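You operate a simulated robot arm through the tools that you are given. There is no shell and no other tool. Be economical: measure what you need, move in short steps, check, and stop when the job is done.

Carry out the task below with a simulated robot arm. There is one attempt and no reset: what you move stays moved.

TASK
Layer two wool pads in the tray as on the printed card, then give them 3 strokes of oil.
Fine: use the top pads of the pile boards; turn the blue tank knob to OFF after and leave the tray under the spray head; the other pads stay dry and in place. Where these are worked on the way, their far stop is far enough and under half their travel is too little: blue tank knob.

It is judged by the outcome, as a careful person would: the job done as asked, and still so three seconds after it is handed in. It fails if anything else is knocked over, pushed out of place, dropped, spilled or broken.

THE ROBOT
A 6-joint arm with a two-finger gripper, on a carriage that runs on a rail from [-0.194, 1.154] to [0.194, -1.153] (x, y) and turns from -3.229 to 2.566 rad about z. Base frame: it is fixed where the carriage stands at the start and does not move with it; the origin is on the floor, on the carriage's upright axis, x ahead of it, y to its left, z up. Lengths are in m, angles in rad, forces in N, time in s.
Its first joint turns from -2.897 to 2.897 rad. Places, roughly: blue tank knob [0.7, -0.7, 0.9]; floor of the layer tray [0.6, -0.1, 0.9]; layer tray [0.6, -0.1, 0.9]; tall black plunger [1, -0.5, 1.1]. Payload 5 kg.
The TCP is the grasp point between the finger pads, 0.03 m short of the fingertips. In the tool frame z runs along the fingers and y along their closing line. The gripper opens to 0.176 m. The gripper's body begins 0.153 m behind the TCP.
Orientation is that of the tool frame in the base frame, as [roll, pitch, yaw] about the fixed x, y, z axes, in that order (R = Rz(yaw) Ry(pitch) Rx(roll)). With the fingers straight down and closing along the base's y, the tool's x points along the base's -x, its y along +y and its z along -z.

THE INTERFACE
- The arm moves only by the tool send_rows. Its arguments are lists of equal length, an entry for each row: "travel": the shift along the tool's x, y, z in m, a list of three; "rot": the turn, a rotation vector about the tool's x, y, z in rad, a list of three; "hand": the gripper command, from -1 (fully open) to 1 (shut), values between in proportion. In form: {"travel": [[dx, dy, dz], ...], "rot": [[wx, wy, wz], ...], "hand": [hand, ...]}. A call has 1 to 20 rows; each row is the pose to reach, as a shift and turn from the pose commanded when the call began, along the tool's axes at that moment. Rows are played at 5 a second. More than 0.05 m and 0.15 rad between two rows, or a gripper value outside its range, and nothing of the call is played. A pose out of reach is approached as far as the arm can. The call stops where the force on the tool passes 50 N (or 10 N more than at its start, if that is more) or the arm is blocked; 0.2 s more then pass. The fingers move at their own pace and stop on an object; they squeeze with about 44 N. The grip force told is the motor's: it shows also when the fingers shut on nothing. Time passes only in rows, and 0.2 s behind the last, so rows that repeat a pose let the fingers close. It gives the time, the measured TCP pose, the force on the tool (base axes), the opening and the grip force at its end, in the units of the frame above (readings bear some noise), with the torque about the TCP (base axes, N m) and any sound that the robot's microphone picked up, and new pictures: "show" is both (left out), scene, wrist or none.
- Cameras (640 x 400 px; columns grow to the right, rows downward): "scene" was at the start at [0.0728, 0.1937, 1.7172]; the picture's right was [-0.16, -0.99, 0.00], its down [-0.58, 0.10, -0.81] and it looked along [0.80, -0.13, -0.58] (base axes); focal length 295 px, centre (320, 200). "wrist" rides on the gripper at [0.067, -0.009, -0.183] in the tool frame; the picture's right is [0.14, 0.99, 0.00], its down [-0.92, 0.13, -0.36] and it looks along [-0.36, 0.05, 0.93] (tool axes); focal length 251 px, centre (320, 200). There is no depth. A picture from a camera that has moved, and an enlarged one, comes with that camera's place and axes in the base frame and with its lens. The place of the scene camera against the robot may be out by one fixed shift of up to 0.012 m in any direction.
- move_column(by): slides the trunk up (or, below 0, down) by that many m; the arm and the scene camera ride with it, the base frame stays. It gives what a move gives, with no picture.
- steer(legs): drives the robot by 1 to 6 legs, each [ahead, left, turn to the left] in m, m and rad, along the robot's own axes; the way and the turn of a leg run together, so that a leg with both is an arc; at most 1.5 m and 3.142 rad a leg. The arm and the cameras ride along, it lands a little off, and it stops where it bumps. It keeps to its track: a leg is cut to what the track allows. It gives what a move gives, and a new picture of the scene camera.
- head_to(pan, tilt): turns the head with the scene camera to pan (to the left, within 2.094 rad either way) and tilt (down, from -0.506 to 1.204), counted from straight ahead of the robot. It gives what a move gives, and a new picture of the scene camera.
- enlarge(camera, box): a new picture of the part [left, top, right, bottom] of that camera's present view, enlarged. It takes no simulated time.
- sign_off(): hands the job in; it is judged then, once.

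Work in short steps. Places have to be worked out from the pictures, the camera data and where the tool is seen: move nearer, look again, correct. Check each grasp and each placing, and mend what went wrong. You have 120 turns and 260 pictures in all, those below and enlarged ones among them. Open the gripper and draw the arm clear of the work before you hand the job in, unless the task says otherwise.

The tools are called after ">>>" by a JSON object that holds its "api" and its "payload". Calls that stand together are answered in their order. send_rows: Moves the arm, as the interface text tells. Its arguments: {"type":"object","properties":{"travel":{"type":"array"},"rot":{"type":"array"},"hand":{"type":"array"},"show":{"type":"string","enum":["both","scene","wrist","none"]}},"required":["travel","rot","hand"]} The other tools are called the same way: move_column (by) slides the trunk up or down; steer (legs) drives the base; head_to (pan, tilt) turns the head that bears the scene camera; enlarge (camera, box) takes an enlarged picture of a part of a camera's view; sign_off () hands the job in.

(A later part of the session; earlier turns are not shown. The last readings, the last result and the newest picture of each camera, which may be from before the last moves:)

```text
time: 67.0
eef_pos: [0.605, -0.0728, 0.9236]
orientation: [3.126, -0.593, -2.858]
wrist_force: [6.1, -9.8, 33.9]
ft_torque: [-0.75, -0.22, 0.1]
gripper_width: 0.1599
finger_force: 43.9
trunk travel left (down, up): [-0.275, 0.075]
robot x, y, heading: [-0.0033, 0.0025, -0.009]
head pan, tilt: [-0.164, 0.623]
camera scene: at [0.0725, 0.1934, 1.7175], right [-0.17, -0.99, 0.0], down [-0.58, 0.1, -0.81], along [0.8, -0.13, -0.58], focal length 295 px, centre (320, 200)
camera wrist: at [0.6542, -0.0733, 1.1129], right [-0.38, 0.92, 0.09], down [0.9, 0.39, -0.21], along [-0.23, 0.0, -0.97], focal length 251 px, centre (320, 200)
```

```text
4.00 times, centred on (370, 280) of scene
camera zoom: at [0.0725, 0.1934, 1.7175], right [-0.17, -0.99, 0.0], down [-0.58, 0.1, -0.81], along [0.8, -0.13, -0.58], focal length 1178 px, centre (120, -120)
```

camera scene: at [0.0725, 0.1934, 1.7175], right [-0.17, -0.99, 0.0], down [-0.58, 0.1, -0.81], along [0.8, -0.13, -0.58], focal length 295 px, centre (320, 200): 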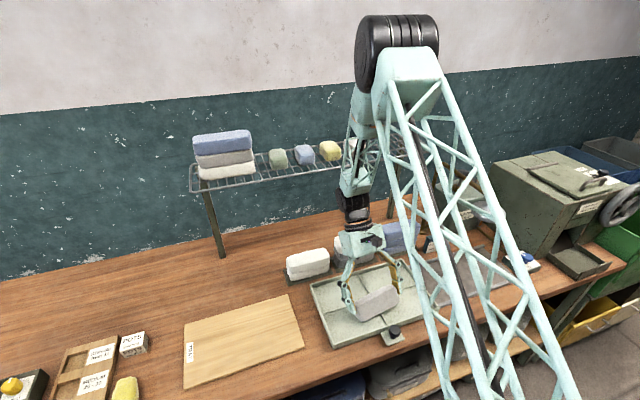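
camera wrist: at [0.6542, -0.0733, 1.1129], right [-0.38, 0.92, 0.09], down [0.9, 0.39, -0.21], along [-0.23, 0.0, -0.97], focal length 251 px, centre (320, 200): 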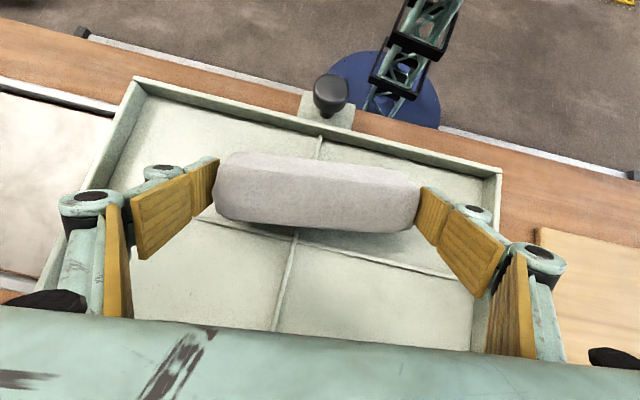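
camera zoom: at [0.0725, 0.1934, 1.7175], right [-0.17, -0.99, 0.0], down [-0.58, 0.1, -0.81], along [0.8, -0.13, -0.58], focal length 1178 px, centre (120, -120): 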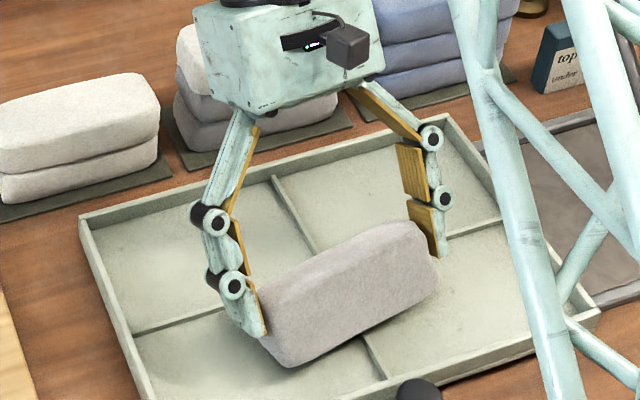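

The lower edge now presses the floor at 34 N. I move the grip outward and slightly down so the pad rolls over its lower edge.

>>> {"api": "send_rows", "payload": {"travel": [[-0.004, 0, -0.002], [-0.008, 0, -0.002], [-0.013, 0, -0.002], [-0.018, 0, -0.002], [-0.0233, 0, -0.0014], [-0.0233, 0, -0.0014]], "rot": [[0, 0, 0], [0, 0, 0], [0, 0, 0], [0, 0, 0], [0, 0, 0], [0, 0, 0]], "hand": [0, 0, 0, 0, 0, 0]}}

>>> {"api": "enlarge", "payload": {"camera": "scene", "box": [310, 230, 430, 330]}}

```text
time: 68.5
eef_pos: [0.6237, -0.0665, 0.9116]
orientation: [3.123, -0.592, -2.857]
wrist_force: [-3.1, -3.0, 31.6]
ft_torque: [-0.61, 0.63, -0.01]
gripper_width: 0.1591
finger_force: 44.1
trunk travel left (down, up): [-0.275, 0.075]
robot x, y, heading: [-0.0007, 0.0018, -0.003]
head pan, tilt: [-0.164, 0.623]
camera scene: at [0.0717, 0.194, 1.7173], right [-0.17, -0.99, 0.0], down [-0.58, 0.1, -0.81], along [0.8, -0.13, -0.58], focal length 295 px, centre (320, 200)
camera wrist: at [0.673, -0.0673, 1.101], right [-0.38, 0.92, 0.09], down [0.9, 0.39, -0.21], along [-0.23, 0.0, -0.97], focal length 251 px, centre (320, 200)
```

scene: 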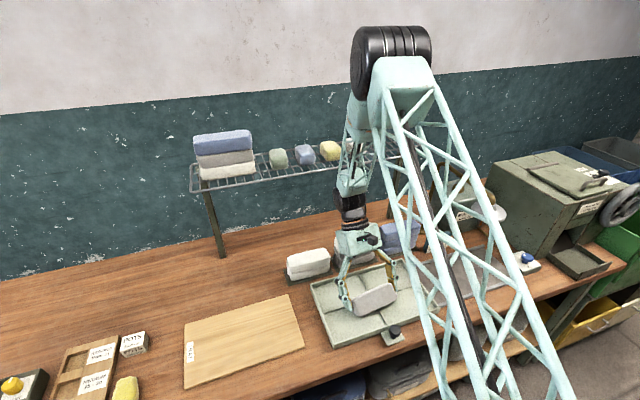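
wrist: 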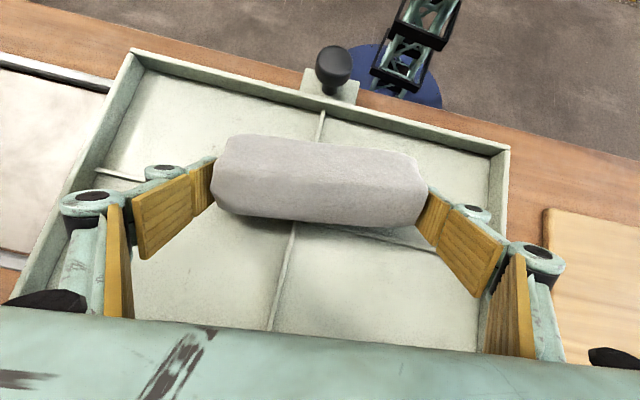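

```text
4.00 times, centred on (370, 280) of scene
camera zoom: at [0.0717, 0.194, 1.7173], right [-0.17, -0.99, 0.0], down [-0.58, 0.1, -0.81], along [0.8, -0.13, -0.58], focal length 1178 px, centre (120, -120)
```

zoom: 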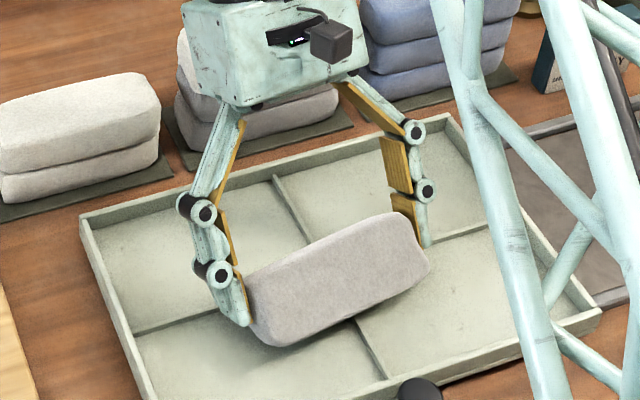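

It is rolling over in the grip. I continue a little outward and down.

>>> {"api": "send_rows", "payload": {"travel": [[-0.0045, 0, 0.0018], [-0.009, 0, 0.0036], [-0.0134, 0, 0.0054], [-0.0134, 0, 0.0054]], "rot": [[0, 0, 0], [0, 0, 0], [0, 0, 0], [0, 0, 0]], "hand": [0, 0, 0, 0]}}

>>> {"api": "enlarge", "payload": {"camera": "scene", "box": [310, 230, 430, 330]}}

```text
time: 69.5
eef_pos: [0.6315, -0.0654, 0.8986]
orientation: [3.124, -0.593, -2.857]
wrist_force: [1.0, -6.2, 33.0]
ft_torque: [-0.7, 0.77, 0.19]
gripper_width: 0.1588
finger_force: 44.2
trunk travel left (down, up): [-0.275, 0.075]
robot x, y, heading: [-0.0004, 0.0009, -0.0]
head pan, tilt: [-0.164, 0.623]
camera scene: at [0.0719, 0.1938, 1.7173], right [-0.17, -0.99, 0.0], down [-0.58, 0.1, -0.81], along [0.8, -0.13, -0.58], focal length 295 px, centre (320, 200)
camera wrist: at [0.6807, -0.0647, 1.0883], right [-0.38, 0.92, 0.09], down [0.9, 0.39, -0.21], along [-0.23, 0.0, -0.97], focal length 251 px, centre (320, 200)
```

scene: 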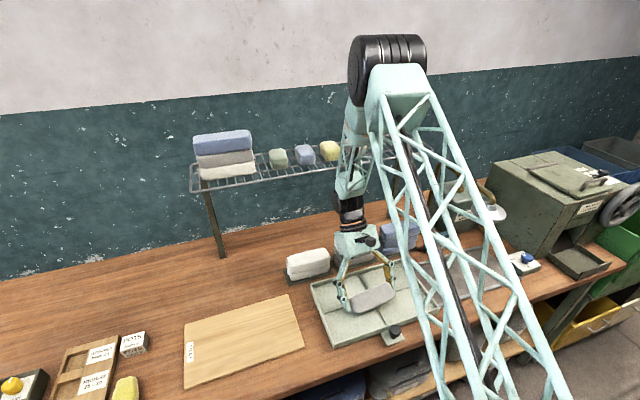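
wrist: 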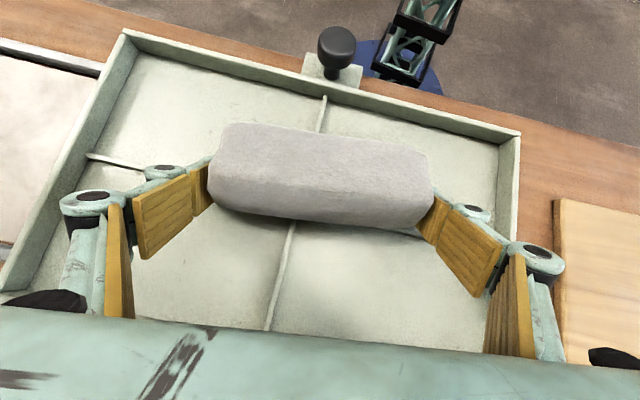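

```text
4.00 times, centred on (370, 280) of scene
camera zoom: at [0.0719, 0.1938, 1.7173], right [-0.17, -0.99, 0.0], down [-0.58, 0.1, -0.81], along [0.8, -0.13, -0.58], focal length 1178 px, centre (120, -120)
```

zoom: 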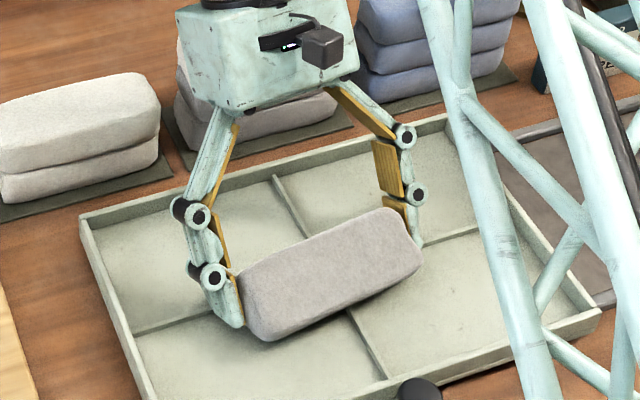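

It's nearly flat now. I release, rise straight up, then bring the tool upright.

>>> {"api": "send_rows", "payload": {"travel": [[0, 0, 0], [0, 0, 0], [0.006, 0, -0.008], [0.0113, 0, -0.0165], [0.0226, 0, -0.033], [0.0226, 0, -0.033], [0.0282, 0, -0.0415], [0.034, 0, -0.05], [0.0395, 0, -0.058], [0.045, 0, -0.066], [0.045, 0, -0.066]], "rot": [[0, 0, 0], [0, 0, 0], [0, 0, 0], [0, 0, 0], [0, 0, 0], [0, -0.12, 0], [0, -0.24, 0], [0, -0.36, 0], [0, -0.48, 0], [0, -0.593, 0], [0, -0.593, 0]], "hand": [-1, -1, -1, -1, -1, -1, -1, -1, -1, -1, -1]}}

>>> {"api": "enlarge", "payload": {"camera": "scene", "box": [340, 265, 420, 325]}}

>>> {"api": "enlarge", "payload": {"camera": "wrist", "box": [180, 80, 460, 260]}}

```text
time: 71.8
eef_pos: [0.6306, -0.0667, 0.9784]
orientation: [3.128, 0.002, -2.865]
wrist_force: [0.1, -0.2, 1.1]
ft_torque: [0.05, -0.14, 0.02]
gripper_width: 0.1764
finger_force: 0.0
trunk travel left (down, up): [-0.275, 0.075]
robot x, y, heading: [0.0006, 0.0003, -0.005]
head pan, tilt: [-0.164, 0.623]
camera scene: at [0.072, 0.1937, 1.7173], right [-0.17, -0.99, 0.0], down [-0.58, 0.1, -0.81], along [0.8, -0.13, -0.58], focal length 295 px, centre (320, 200)
camera wrist: at [0.57, -0.0982, 1.1619], right [-0.4, 0.92, 0.01], down [0.85, 0.37, 0.37], along [0.33, 0.16, -0.93], focal length 251 px, centre (320, 200)
```

scene: 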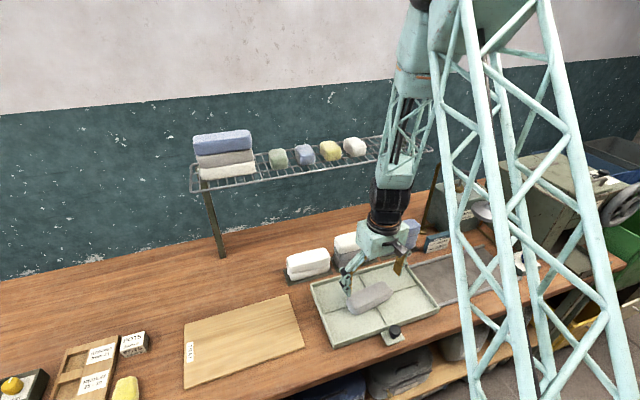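
wrist: 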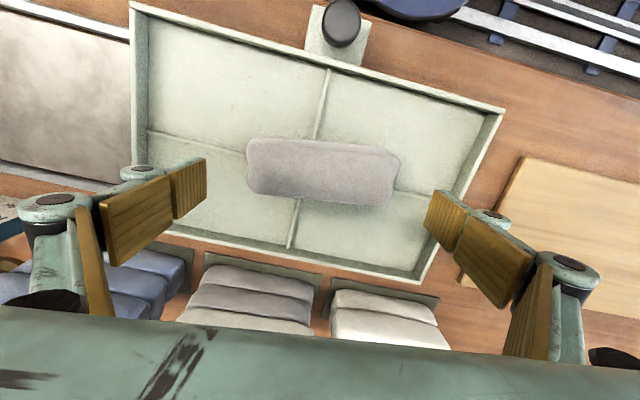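

```text
6.67 times, centred on (380, 295) of scene
camera zoom: at [0.072, 0.1937, 1.7173], right [-0.17, -0.99, 0.0], down [-0.58, 0.1, -0.81], along [0.8, -0.13, -0.58], focal length 1964 px, centre (-80, -433)
```

zoom: 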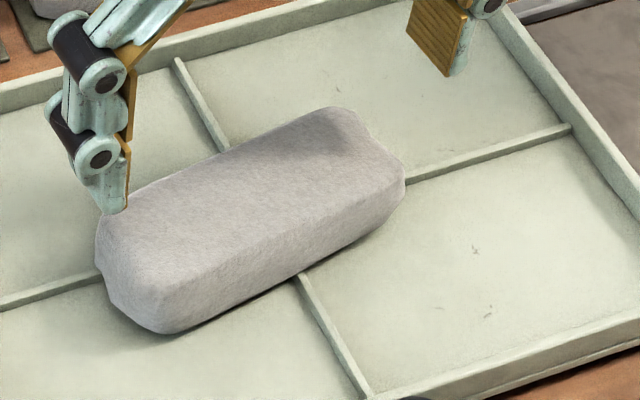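

```text
2.22 times, centred on (320, 170) of wrist
camera zoom: at [0.57, -0.0982, 1.1619], right [-0.4, 0.92, 0.01], down [0.85, 0.37, 0.37], along [0.33, 0.16, -0.93], focal length 559 px, centre (320, 267)
```

zoom: 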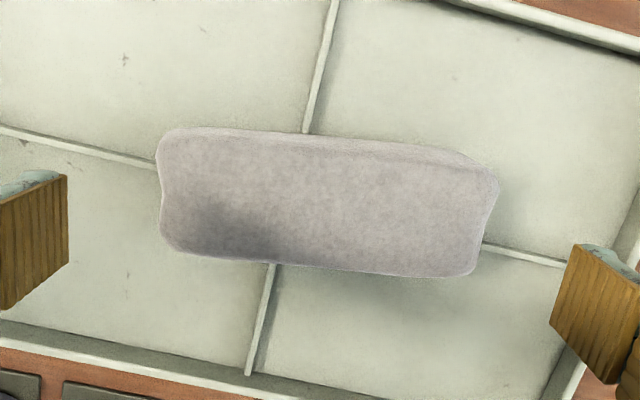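

The grey pad now lies flat in the centre of the tray. Next the cream pad: its centre is at about (0.845, −0.067), yaw about 0.195. I rise, go to it and tilt the tool back for rack clearance.

>>> {"api": "send_rows", "payload": {"travel": [[0, 0, -0.04], [0, 0, -0.08], [0, 0, -0.115], [-0.03, -0.011, -0.115], [-0.062, -0.022, -0.115], [-0.093, -0.033, -0.115], [-0.123, -0.043, -0.115], [-0.123, -0.043, -0.115], [-0.123, -0.043, -0.115], [-0.123, -0.043, -0.115]], "rot": [[0, 0, 0], [0, 0, 0.04], [0, 0, 0.08], [0, 0, 0.08], [0, 0, 0.08], [0, 0, 0.08], [0.003, -0.075, 0.08], [0.006, -0.15, 0.08], [0.012, -0.3, 0.08], [0.012, -0.3, 0.08]], "hand": [-1, -1, -1, -1, -1, -1, -1, -0.93, -0.93, -0.93]}}

>>> {"api": "enlarge", "payload": {"camera": "wrist", "box": [180, 60, 460, 260]}}

```text
time: 74.0
eef_pos: [0.763, -0.0774, 1.0935]
orientation: [3.126, 0.301, -2.952]
wrist_force: [-0.3, -0.3, 0.9]
ft_torque: [0.05, -0.11, 0.01]
gripper_width: 0.1698
finger_force: 0.0
trunk travel left (down, up): [-0.275, 0.075]
robot x, y, heading: [-0.0013, 0.0006, -0.001]
head pan, tilt: [-0.164, 0.623]
camera scene: at [0.0721, 0.1936, 1.7173], right [-0.17, -0.99, 0.0], down [-0.58, 0.1, -0.81], along [0.8, -0.13, -0.58], focal length 295 px, centre (320, 200)
camera wrist: at [0.6493, -0.1119, 1.2493], right [-0.32, 0.95, -0.03], down [0.74, 0.27, 0.62], along [0.59, 0.18, -0.78], focal length 251 px, centre (320, 200)
```

scene: 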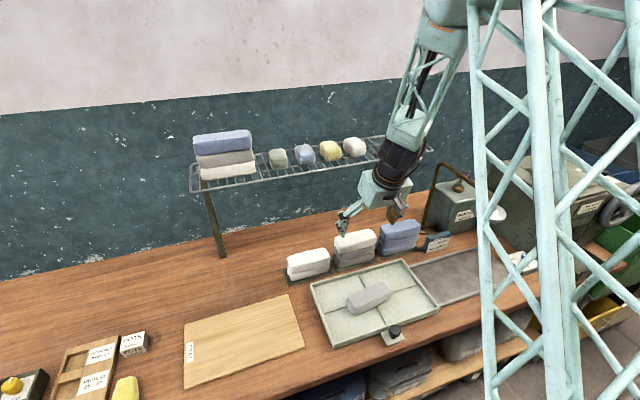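
wrist: 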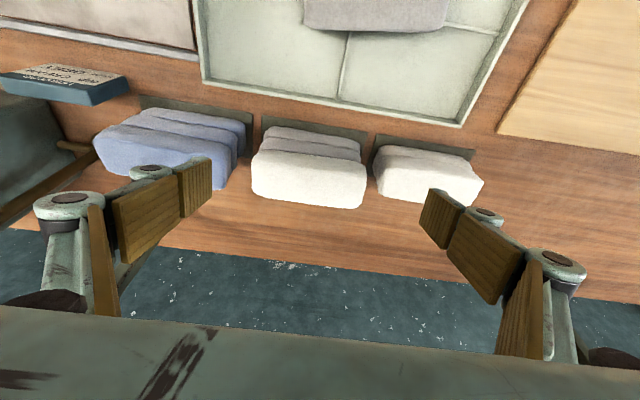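

```text
2.00 times, centred on (320, 160) of wrist
camera zoom: at [0.6493, -0.1119, 1.2493], right [-0.32, 0.95, -0.03], down [0.74, 0.27, 0.62], along [0.59, 0.18, -0.78], focal length 503 px, centre (320, 280)
```

zoom: 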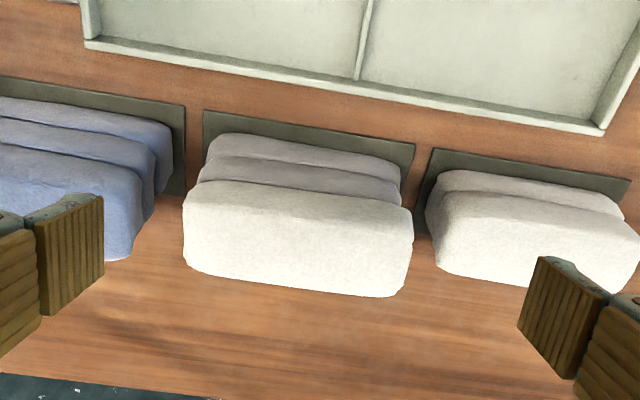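

Clear view: cream centre is at about (0.847, −0.068), with a gap of about 0.029 to the blue pile. I move in above it and check alignment.

>>> {"api": "send_rows", "payload": {"travel": [[-0.017, -0.002, 0.031], [-0.034, -0.004, 0.062], [-0.051, -0.0065, 0.0926], [-0.051, -0.0065, 0.0926]], "rot": [[0, 0, 0], [0, 0, 0], [0, 0, 0], [0, 0, 0]], "hand": [-0.93, -0.93, -0.93, -0.93], "show": "wrist"}}

>>> {"api": "enlarge", "payload": {"camera": "wrist", "box": [180, 100, 460, 260]}}

>>> {"api": "enlarge", "payload": {"camera": "scene", "box": [310, 180, 430, 280]}}

```text
time: 75.0
eef_pos: [0.8392, -0.0694, 1.0182]
orientation: [3.125, 0.296, -2.951]
wrist_force: [0.7, -0.3, -0.5]
ft_torque: [0.0, 0.11, 0.01]
gripper_width: 0.1697
finger_force: 0.1
trunk travel left (down, up): [-0.275, 0.075]
robot x, y, heading: [-0.0025, -0.0015, -0.005]
head pan, tilt: [-0.164, 0.623]
camera wrist: at [0.7259, -0.1039, 1.1743], right [-0.32, 0.95, -0.03], down [0.74, 0.27, 0.62], along [0.59, 0.18, -0.79], focal length 251 px, centre (320, 200)
```

wrist: 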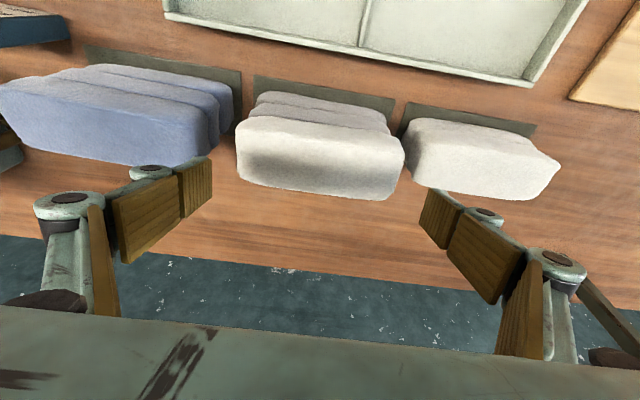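

```text
2.29 times, centred on (320, 180) of wrist
camera zoom: at [0.7259, -0.1039, 1.1743], right [-0.32, 0.95, -0.03], down [0.74, 0.27, 0.62], along [0.59, 0.18, -0.79], focal length 575 px, centre (320, 246)
```

zoom: 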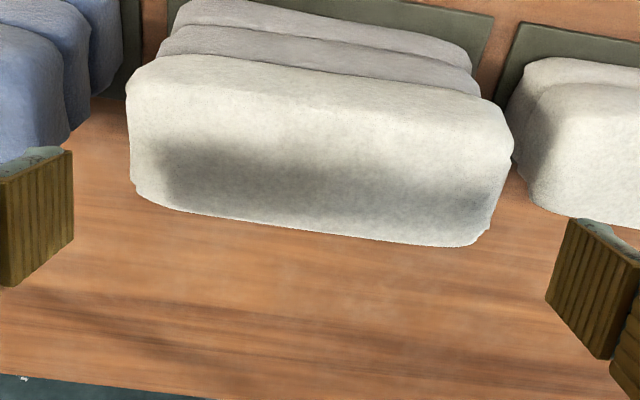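

```text
4.00 times, centred on (370, 230) of scene
camera zoom: at [0.0741, 0.1939, 1.7172], right [-0.17, -0.99, 0.0], down [-0.58, 0.1, -0.81], along [0.8, -0.13, -0.58], focal length 1178 px, centre (120, 80)
```

zoom: 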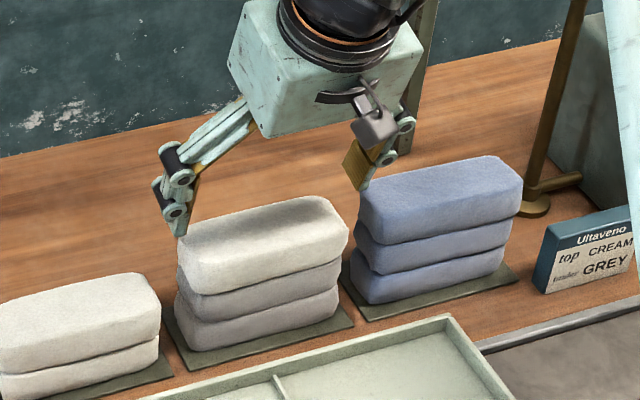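

Aligned. I descend to TCP z about 0.968 so the tips pass below the bulge of the top pad, watching the force.

>>> {"api": "send_rows", "payload": {"travel": [[0.005, 0, 0.016], [0.01, 0, 0.032], [0.0148, 0, 0.0478], [0.0148, 0, 0.0478]], "rot": [[0, 0, 0], [0, 0, 0], [0, 0, 0], [0, 0, 0]], "hand": [-0.93, -0.93, -0.93, -0.93], "show": "wrist"}}

>>> {"api": "enlarge", "payload": {"camera": "scene", "box": [310, 180, 430, 280]}}

```text
time: 76.0
eef_pos: [0.8381, -0.067, 0.9683]
orientation: [3.126, 0.299, -2.951]
wrist_force: [-0.3, 0.2, -0.5]
ft_torque: [-0.01, 0.03, 0.0]
gripper_width: 0.1699
finger_force: 0.1
trunk travel left (down, up): [-0.275, 0.075]
robot x, y, heading: [0.0, 0.0008, -0.0]
head pan, tilt: [-0.164, 0.623]
camera wrist: at [0.7254, -0.1015, 1.1237], right [-0.32, 0.95, -0.03], down [0.74, 0.27, 0.62], along [0.59, 0.18, -0.78], focal length 251 px, centre (320, 200)
```

wrist: 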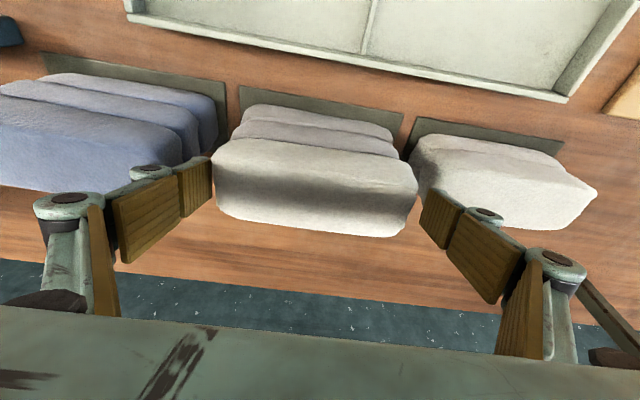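

```text
4.00 times, centred on (370, 230) of scene
camera zoom: at [0.0734, 0.1939, 1.7172], right [-0.17, -0.99, 0.0], down [-0.58, 0.1, -0.81], along [0.8, -0.13, -0.58], focal length 1178 px, centre (120, 80)
```

zoom: 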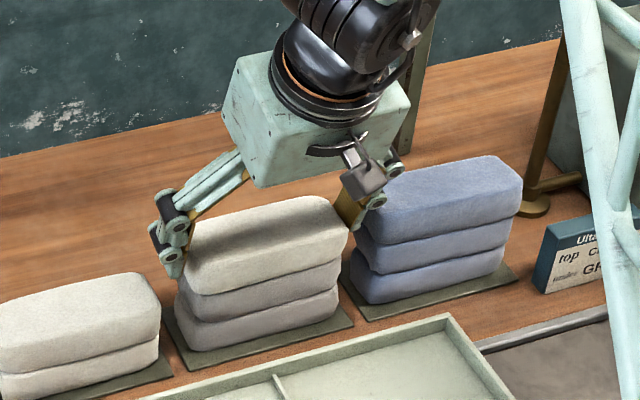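

No contact and both fingers are beside the cream pad only. I close and check.

>>> {"api": "send_rows", "payload": {"travel": [[0, -0.001, 0], [0, -0.001, 0], [0, -0.001, 0], [0, -0.001, 0], [0, -0.001, 0]], "rot": [[0, 0, 0], [0, 0, 0], [0, 0, 0], [0, 0, 0], [0, 0, 0]], "hand": [-0.85, -0.75, -0.6, -0.5, -0.5], "show": "wrist"}}

```text
time: 77.2
eef_pos: [0.8382, -0.0689, 0.969]
orientation: [3.126, 0.298, -2.95]
wrist_force: [-0.2, 0.4, 1.6]
ft_torque: [0.06, -0.01, -0.02]
gripper_width: 0.1586
finger_force: 43.9
trunk travel left (down, up): [-0.275, 0.075]
robot x, y, heading: [-0.0019, -0.0019, -0.004]
head pan, tilt: [-0.164, 0.623]
camera wrist: at [0.7252, -0.1025, 1.1243], right [-0.32, 0.95, -0.03], down [0.74, 0.27, 0.62], along [0.59, 0.18, -0.78], focal length 251 px, centre (320, 200)
```

wrist: 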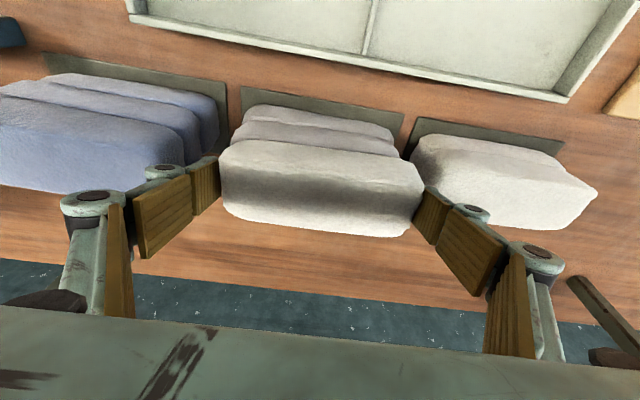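

A solid grip at 0.159 with almost no side force. I lift slowly.

>>> {"api": "send_rows", "payload": {"travel": [[-0.0015, -0.001, -0.005], [-0.004, -0.001, -0.012], [-0.007, -0.001, -0.023], [-0.011, -0.001, -0.036], [-0.0148, -0.001, -0.0478], [-0.0148, -0.001, -0.0478]], "rot": [[0, 0, 0], [0, 0, 0], [0, 0, 0], [0, 0, 0], [0, 0, 0], [0, 0, 0]], "hand": [-0.5, -0.5, -0.5, -0.5, -0.5, -0.5]}}

>>> {"api": "enlarge", "payload": {"camera": "scene", "box": [280, 180, 440, 310]}}

```text
time: 78.7
eef_pos: [0.8369, -0.0695, 1.0206]
orientation: [3.126, 0.297, -2.952]
wrist_force: [0.1, -0.2, -0.6]
ft_torque: [0.0, -0.01, -0.02]
gripper_width: 0.1584
finger_force: 43.9
trunk travel left (down, up): [-0.275, 0.075]
robot x, y, heading: [0.0008, 0.0031, 0.001]
head pan, tilt: [-0.164, 0.623]
camera scene: at [0.0729, 0.1939, 1.7172], right [-0.17, -0.99, 0.0], down [-0.58, 0.1, -0.81], along [0.8, -0.13, -0.58], focal length 295 px, centre (320, 200)
camera wrist: at [0.7247, -0.1041, 1.1761], right [-0.32, 0.95, -0.03], down [0.74, 0.27, 0.62], along [0.59, 0.18, -0.78], focal length 251 px, centre (320, 200)
```

scene: 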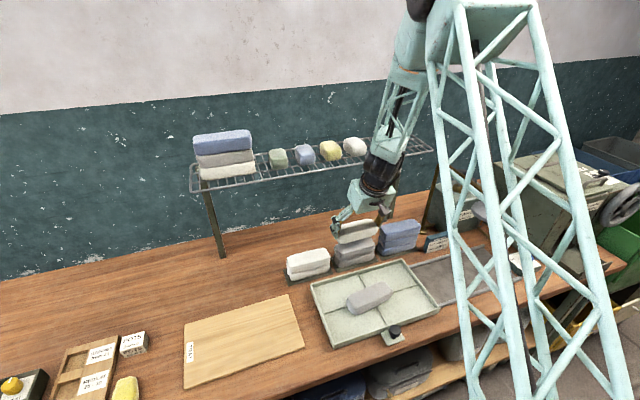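
wrist: 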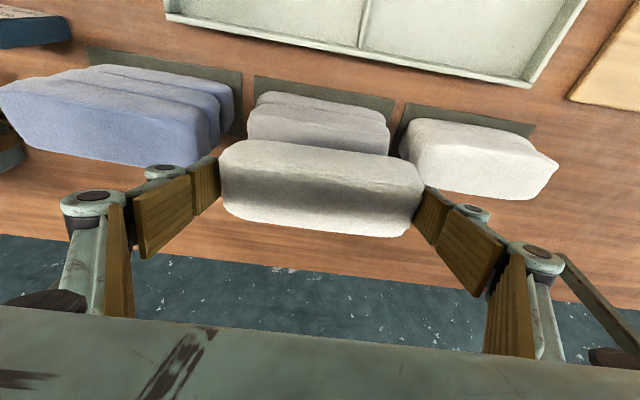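

```text
3.08 times, centred on (360, 245) of scene
camera zoom: at [0.0729, 0.1939, 1.7172], right [-0.17, -0.99, 0.0], down [-0.58, 0.1, -0.81], along [0.8, -0.13, -0.58], focal length 906 px, centre (197, 62)
```

zoom: 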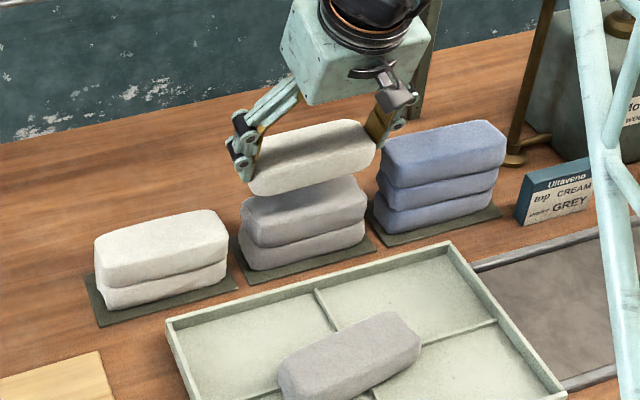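

The cream pad is lifted level, and the others stayed in place. I carry it over the grey pad, bringing the tool upright on the way.

>>> {"api": "send_rows", "payload": {"travel": [[-0.0089, 0, -0.0287], [0.024, 0.006, -0.039], [0.0568, 0.0132, -0.049], [0.08, 0.019, -0.056], [0.105, 0.026, -0.064], [0.13, 0.032, -0.072], [0.157, 0.038, -0.08], [0.1829, 0.0439, -0.088], [0.1829, 0.0439, -0.088]], "rot": [[0, 0, 0], [0, 0.05, 0], [0, 0.13, 0], [-0.004, 0.22, -0.02], [-0.009, 0.3, -0.04], [-0.009, 0.3, -0.06], [-0.009, 0.3, -0.06], [-0.009, 0.3, -0.06], [-0.009, 0.3, -0.06]], "hand": [-0.5, -0.5, -0.5, -0.5, -0.5, -0.5, -0.5, -0.5, -0.5]}}

>>> {"api": "enlarge", "payload": {"camera": "scene", "box": [300, 210, 440, 330]}}

>>> {"api": "enlarge", "payload": {"camera": "wrist", "box": [180, 80, 460, 260]}}

```text
time: 80.7
eef_pos: [0.6328, -0.0653, 1.05]
orientation: [3.129, -0.002, -2.886]
wrist_force: [-0.1, 0.2, 0.2]
ft_torque: [0.04, -0.09, -0.01]
gripper_width: 0.1587
finger_force: 44.4
trunk travel left (down, up): [-0.275, 0.075]
robot x, y, heading: [-0.0057, 0.004, -0.002]
head pan, tilt: [-0.164, 0.623]
camera scene: at [0.0726, 0.1938, 1.7172], right [-0.17, -0.99, 0.0], down [-0.58, 0.1, -0.81], along [0.8, -0.13, -0.58], focal length 295 px, centre (320, 200)
camera wrist: at [0.5718, -0.0948, 1.2339], right [-0.38, 0.92, 0.01], down [0.86, 0.35, 0.36], along [0.33, 0.15, -0.93], focal length 251 px, centre (320, 200)
```

scene: 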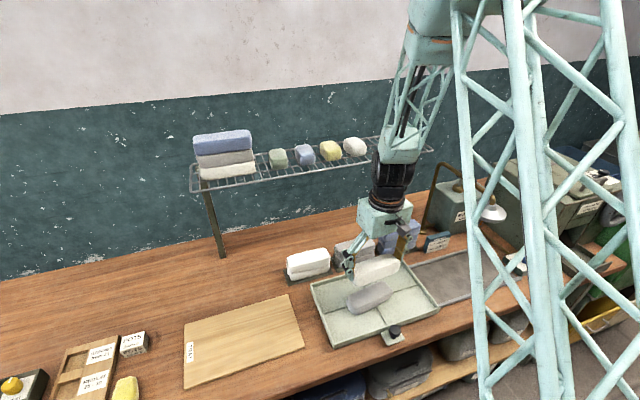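
wrist: 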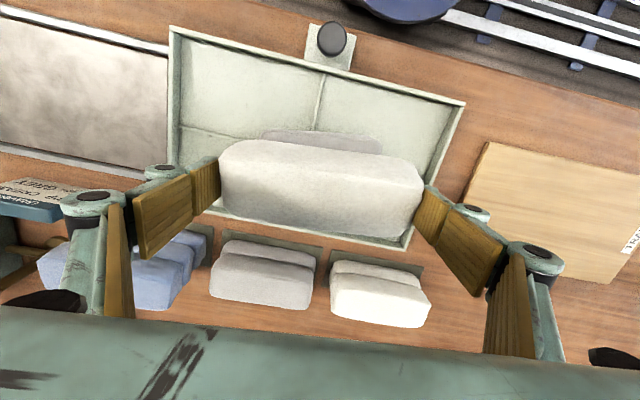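

```text
3.33 times, centred on (370, 270) of scene
camera zoom: at [0.0726, 0.1938, 1.7172], right [-0.17, -0.99, 0.0], down [-0.58, 0.1, -0.81], along [0.8, -0.13, -0.58], focal length 982 px, centre (153, -33)
```

zoom: 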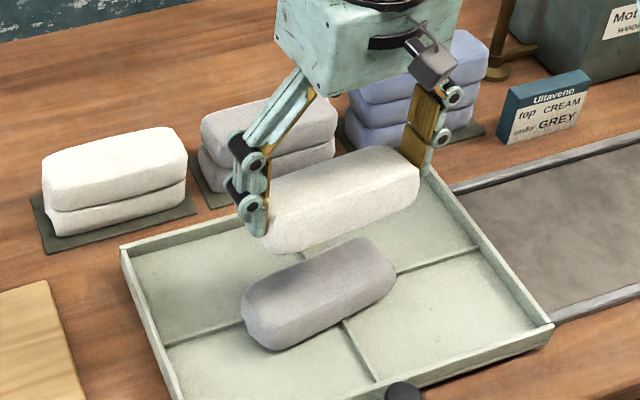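

```text
2.22 times, centred on (320, 170) of wrist
camera zoom: at [0.5718, -0.0948, 1.2339], right [-0.38, 0.92, 0.01], down [0.86, 0.35, 0.36], along [0.33, 0.15, -0.93], focal length 559 px, centre (320, 267)
```

zoom: 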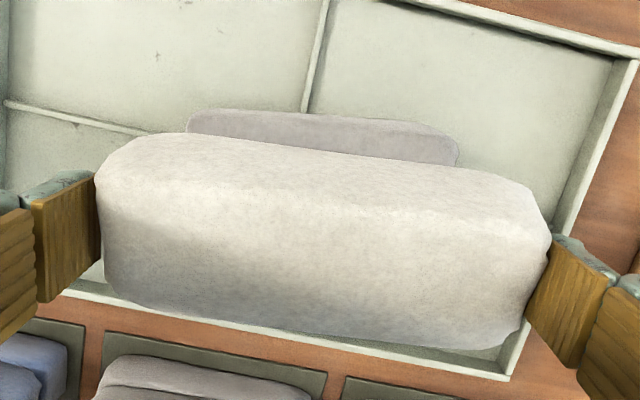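

The cream pad is over the grey one. I lower it towards contact.

>>> {"api": "send_rows", "payload": {"travel": [[0, 0, 0.03], [0, 0, 0.06], [0, 0, 0.08], [0, 0, 0.093], [0, 0, 0.093]], "rot": [[0, 0, 0], [0, 0, 0], [0, 0, 0], [0, 0, 0], [0, 0, 0]], "hand": [-0.5, -0.5, -0.5, -0.5, -0.5], "show": "scene"}}

>>> {"api": "enlarge", "payload": {"camera": "scene", "box": [320, 240, 420, 330]}}

```text
time: 81.8
eef_pos: [0.6308, -0.0631, 0.9597]
orientation: [3.128, 0.002, -2.887]
wrist_force: [-0.7, 0.7, 33.8]
ft_torque: [-0.04, -0.72, 0.05]
gripper_width: 0.1589
finger_force: 44.1
trunk travel left (down, up): [-0.275, 0.075]
robot x, y, heading: [-0.0013, 0.0017, -0.001]
head pan, tilt: [-0.164, 0.623]
camera scene: at [0.0715, 0.1941, 1.7176], right [-0.17, -0.99, 0.0], down [-0.58, 0.1, -0.81], along [0.8, -0.13, -0.58], focal length 295 px, centre (320, 200)
```

scene: 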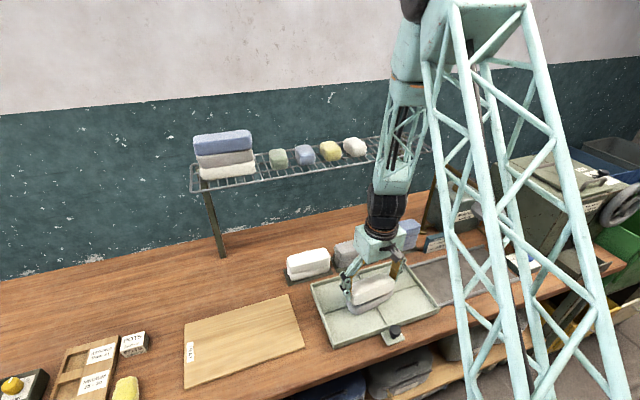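

```text
4.44 times, centred on (370, 285) of scene
camera zoom: at [0.0715, 0.1941, 1.7176], right [-0.17, -0.99, 0.0], down [-0.58, 0.1, -0.81], along [0.8, -0.13, -0.58], focal length 1309 px, centre (98, -178)
```

zoom: 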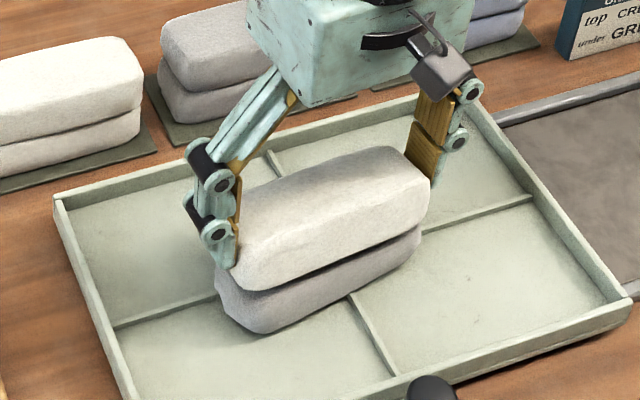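

Good contact on top of the grey pad. I release and lift away.

>>> {"api": "send_rows", "payload": {"travel": [[0, 0, 0.001], [0, 0, 0.001], [0, 0, 0.001], [0, 0, -0.03], [0, 0, -0.07], [0, 0, -0.11], [0, 0, -0.11]], "rot": [[0, 0, 0], [0, 0, 0], [0, 0, 0], [0, 0, 0], [0, 0, 0], [0, 0, 0], [0, 0, 0]], "hand": [-0.9, -1, -1, -1, -1, -1, -1]}}

>>> {"api": "enlarge", "payload": {"camera": "scene", "box": [300, 230, 440, 350]}}

```text
time: 83.5
eef_pos: [0.6317, -0.0661, 1.0681]
orientation: [3.126, -0.001, -2.888]
wrist_force: [-0.5, -0.3, 0.1]
ft_torque: [0.01, -0.1, -0.02]
gripper_width: 0.1759
finger_force: 0.2
trunk travel left (down, up): [-0.275, 0.075]
robot x, y, heading: [0.0001, -0.0002, 0.0]
head pan, tilt: [-0.164, 0.623]
camera scene: at [0.0722, 0.1939, 1.7172], right [-0.17, -0.99, 0.0], down [-0.58, 0.1, -0.81], along [0.8, -0.13, -0.58], focal length 295 px, centre (320, 200)
camera wrist: at [0.5717, -0.0959, 1.2514], right [-0.38, 0.92, 0.01], down [0.86, 0.35, 0.36], along [0.33, 0.15, -0.93], focal length 251 px, centre (320, 200)
```

scene: 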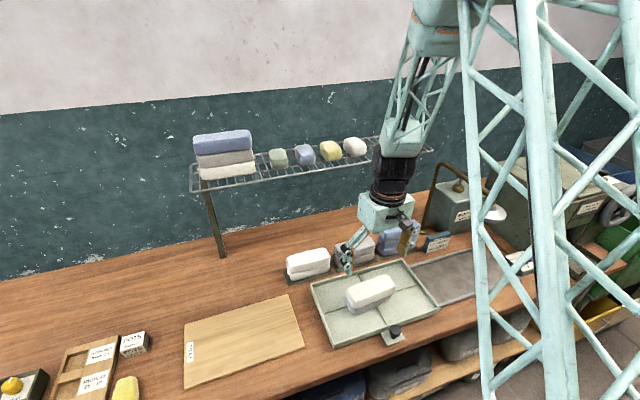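
wrist: 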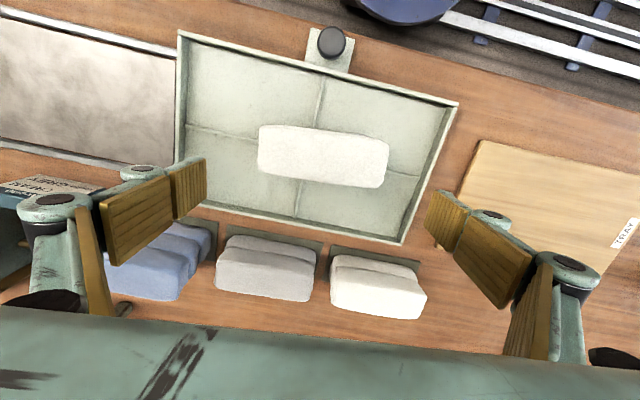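

```text
3.33 times, centred on (370, 290) of scene
camera zoom: at [0.0722, 0.1939, 1.7172], right [-0.17, -0.99, 0.0], down [-0.58, 0.1, -0.81], along [0.8, -0.13, -0.58], focal length 982 px, centre (153, -100)
```

zoom: 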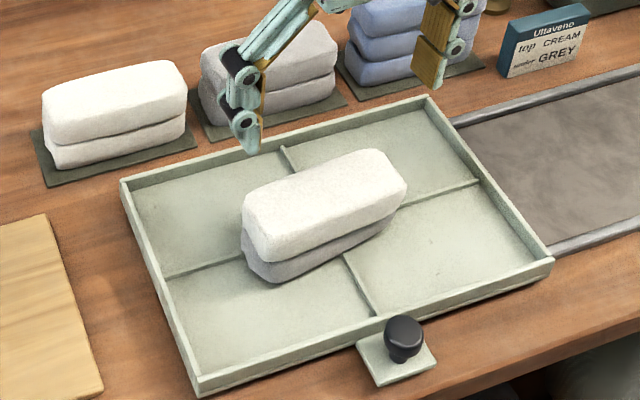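

Cream is neatly on grey. Now the tray: I turn the gripper to push squarely with two spread fingers on its left wall (L≈0, F≈0.618), sliding it right along the rails. First I move there at a safe height.

>>> {"api": "send_rows", "payload": {"travel": [[-0.002, 0.016, 0.001], [-0.004, 0.032, 0.003], [-0.006, 0.048, 0.004], [-0.008, 0.064, 0.006], [-0.01, 0.08, 0.007], [-0.012, 0.096, 0.008], [-0.014, 0.112, 0.01], [-0.016, 0.128, 0.011], [-0.018, 0.144, 0.013], [-0.02, 0.16, 0.014], [-0.021, 0.176, 0.015], [-0.023, 0.192, 0.017], [-0.0241, 0.2045, 0.018], [-0.0241, 0.2045, 0.018]], "rot": [[0, 0, 0.128], [0, 0, 0.256], [0, 0, 0.384], [0, 0, 0.512], [0, 0, 0.64], [0, 0, 0.768], [0, 0, 0.896], [0, 0, 1.024], [0, 0, 1.152], [0, 0, 1.28], [0, 0, 1.408], [0, 0, 1.536], [0, 0, 1.657], [0, 0, 1.657]], "hand": [-0.705, -0.705, -0.705, -0.705, -0.705, -0.705, -0.705, -0.705, -0.705, -0.705, -0.705, -0.705, -0.705, -0.705]}}

```text
time: 86.5
eef_pos: [0.606, 0.1383, 1.0514]
orientation: [3.141, -0.013, 1.739]
wrist_force: [0.3, 0.2, -0.2]
ft_torque: [-0.06, 0.03, -0.03]
gripper_width: 0.1501
finger_force: 0.0
trunk travel left (down, up): [-0.275, 0.075]
robot x, y, heading: [-0.0023, 0.001, -0.003]
head pan, tilt: [-0.164, 0.623]
camera scene: at [0.0732, 0.194, 1.7172], right [-0.17, -0.99, 0.0], down [-0.58, 0.1, -0.81], along [0.8, -0.13, -0.58], focal length 295 px, centre (320, 200)
camera wrist: at [0.5865, 0.1994, 1.2361], right [0.95, 0.3, 0.0], down [0.28, -0.89, 0.35], along [0.1, -0.33, -0.94], focal length 251 px, centre (320, 200)
```

scene: 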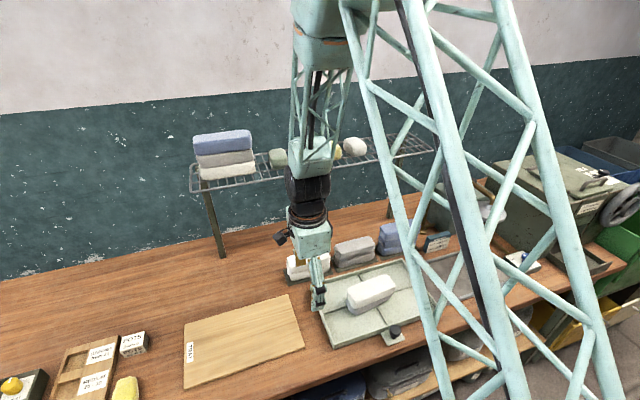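
wrist: 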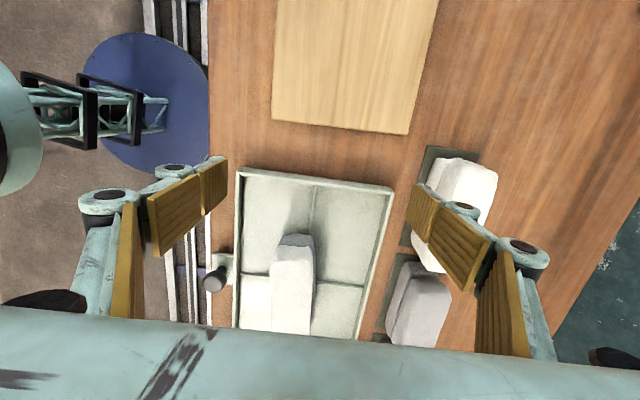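

The free strip between tray and board is visible. I lower the fingers there to just above the bench.

>>> {"api": "send_rows", "payload": {"travel": [[0, 0, 0.04], [0, 0, 0.08], [0, 0, 0.12], [0, 0, 0.136], [0, 0, 0.144], [0, 0, 0.144]], "rot": [[0, 0, 0], [0, 0, 0], [0, 0, 0], [0, 0, 0], [0, 0, 0], [0, 0, 0]], "hand": [-0.705, -0.705, -0.705, -0.705, -0.705, -0.705]}}

>>> {"api": "enlarge", "payload": {"camera": "scene", "box": [270, 230, 410, 350]}}

```text
time: 87.8
eef_pos: [0.6047, 0.1399, 0.9094]
orientation: [-3.139, -0.012, 1.736]
wrist_force: [-0.3, 0.3, 0.6]
ft_torque: [-0.03, -0.01, 0.03]
gripper_width: 0.15
finger_force: 0.2
trunk travel left (down, up): [-0.275, 0.075]
robot x, y, heading: [0.0001, 0.0027, -0.004]
head pan, tilt: [-0.164, 0.623]
camera scene: at [0.0732, 0.1939, 1.7173], right [-0.17, -0.99, 0.0], down [-0.58, 0.1, -0.81], along [0.8, -0.13, -0.58], focal length 295 px, centre (320, 200)
camera wrist: at [0.585, 0.2014, 1.0929], right [0.95, 0.3, 0.0], down [0.28, -0.89, 0.35], along [0.1, -0.33, -0.94], focal length 251 px, centre (320, 200)
```

scene: 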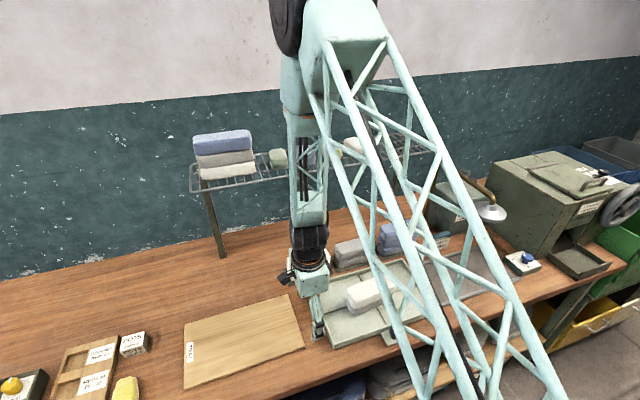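
wrist: 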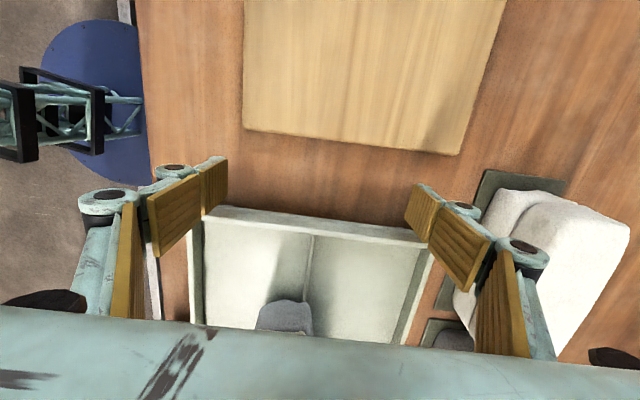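

```text
3.33 times, centred on (340, 290) of scene
camera zoom: at [0.0732, 0.1939, 1.7173], right [-0.17, -0.99, 0.0], down [-0.58, 0.1, -0.81], along [0.8, -0.13, -0.58], focal length 982 px, centre (253, -100)
```

zoom: 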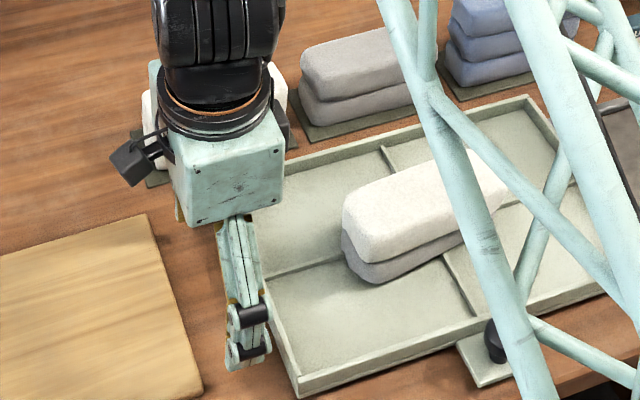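

The fingers stand behind the tray's left wall. I push gently to the right about 0.15 m and check.

>>> {"api": "send_rows", "payload": {"travel": [[-0.01, 0, 0], [-0.019, 0, 0], [-0.025, 0, 0], [-0.033, 0, 0], [-0.043, 0, 0], [-0.055, 0, 0], [-0.068, 0, 0], [-0.082, 0, 0], [-0.096, 0, 0], [-0.11, 0, 0], [-0.124, 0, 0], [-0.138, 0, 0], [-0.15, 0, 0], [-0.16, 0, 0], [-0.167, 0, 0], [-0.17, 0, 0]], "rot": [[0, 0, 0], [0, 0, 0], [0, 0, 0], [0, 0, 0], [0, 0, 0], [0, 0, 0], [0, 0, 0], [0, 0, 0], [0, 0, 0], [0, 0, 0], [0, 0, 0], [0, 0, 0], [0, 0, 0], [0, 0, 0], [0, 0, 0], [0, 0, 0]], "hand": [-0.705, -0.705, -0.705, -0.705, -0.705, -0.705, -0.705, -0.705, -0.705, -0.705, -0.705, -0.705, -0.705, -0.705, -0.705, -0.705]}}

```text
time: 91.2
eef_pos: [0.6322, -0.0277, 0.9067]
orientation: [-3.138, -0.014, 1.739]
wrist_force: [1.1, 0.0, 0.1]
ft_torque: [-0.02, -0.01, 0.02]
gripper_width: 0.1503
finger_force: 0.1
trunk travel left (down, up): [-0.275, 0.075]
robot x, y, heading: [0.002, 0.0014, -0.003]
head pan, tilt: [-0.164, 0.623]
camera scene: at [0.0732, 0.1939, 1.7172], right [-0.17, -0.99, 0.0], down [-0.58, 0.1, -0.81], along [0.8, -0.13, -0.58], focal length 295 px, centre (320, 200)
camera wrist: at [0.6138, 0.0336, 1.0902], right [0.95, 0.3, 0.0], down [0.28, -0.89, 0.35], along [0.1, -0.33, -0.94], focal length 251 px, centre (320, 200)
```

scene: 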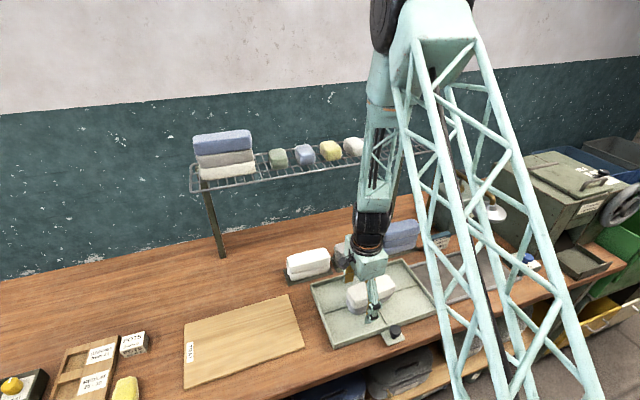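
wrist: 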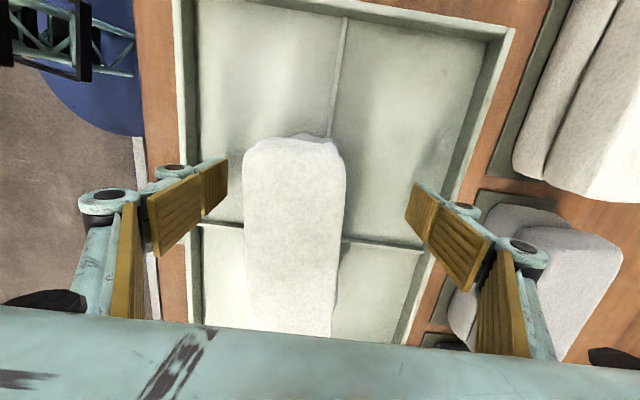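

The tips passed over the low wall without moving the tray (no contact, pads untouched). With the fingers spread the tips sit higher, so I go back over the wall and lower further before pushing.

>>> {"api": "send_rows", "payload": {"travel": [[0, 0, -0.015], [0.04, 0, -0.015], [0.08, 0, -0.015], [0.12, 0, -0.015], [0.15, 0, -0.015], [0.175, 0, -0.015], [0.175, 0, 0], [0.175, 0, 0.01], [0.175, 0, 0.015], [0.175, 0, 0.015]], "rot": [[0, 0, 0], [0, 0, 0], [0, 0, 0], [0, 0, 0], [0, 0, 0], [0, 0, 0], [0, 0, 0], [0, 0, 0], [0, 0, 0], [0, 0, 0]], "hand": [-0.705, -0.705, -0.705, -0.705, -0.705, -0.705, -0.705, -0.705, -0.705, -0.705], "show": "wrist"}}

>>> {"api": "send_rows", "payload": {"travel": [[0, 0, 0.003], [0, 0, 0.006], [0, 0, 0.009]], "rot": [[0, 0, 0], [0, 0, 0], [0, 0, 0]], "hand": [-0.705, -0.705, -0.705], "show": "none"}}

```text
time: 93.5
eef_pos: [0.6043, 0.1455, 0.894]
orientation: [-3.14, -0.014, 1.74]
wrist_force: [0.0, -0.2, 0.5]
ft_torque: [-0.04, -0.03, 0.0]
gripper_width: 0.1499
finger_force: 0.1
trunk travel left (down, up): [-0.275, 0.075]
robot x, y, heading: [0.0001, 0.0011, -0.005]
head pan, tilt: [-0.164, 0.623]
camera wrist: at [0.5843, 0.2063, 1.0779], right [0.95, 0.3, 0.0], down [0.28, -0.89, 0.35], along [0.1, -0.33, -0.94], focal length 251 px, centre (320, 200)
```

wrist: 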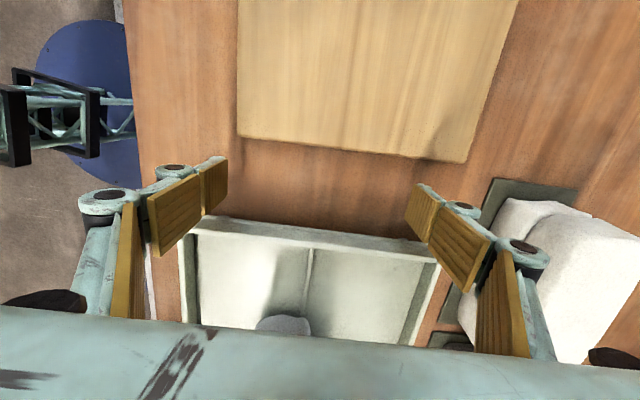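

```text
time: 94.2
eef_pos: [0.6042, 0.1456, 0.8834]
orientation: [-3.14, -0.014, 1.738]
wrist_force: [-0.6, 0.1, -0.4]
ft_torque: [-0.01, 0.0, 0.0]
gripper_width: 0.1502
finger_force: 0.1
trunk travel left (down, up): [-0.275, 0.075]
robot x, y, heading: [0.0039, 0.0052, -0.002]
head pan, tilt: [-0.164, 0.623]
```

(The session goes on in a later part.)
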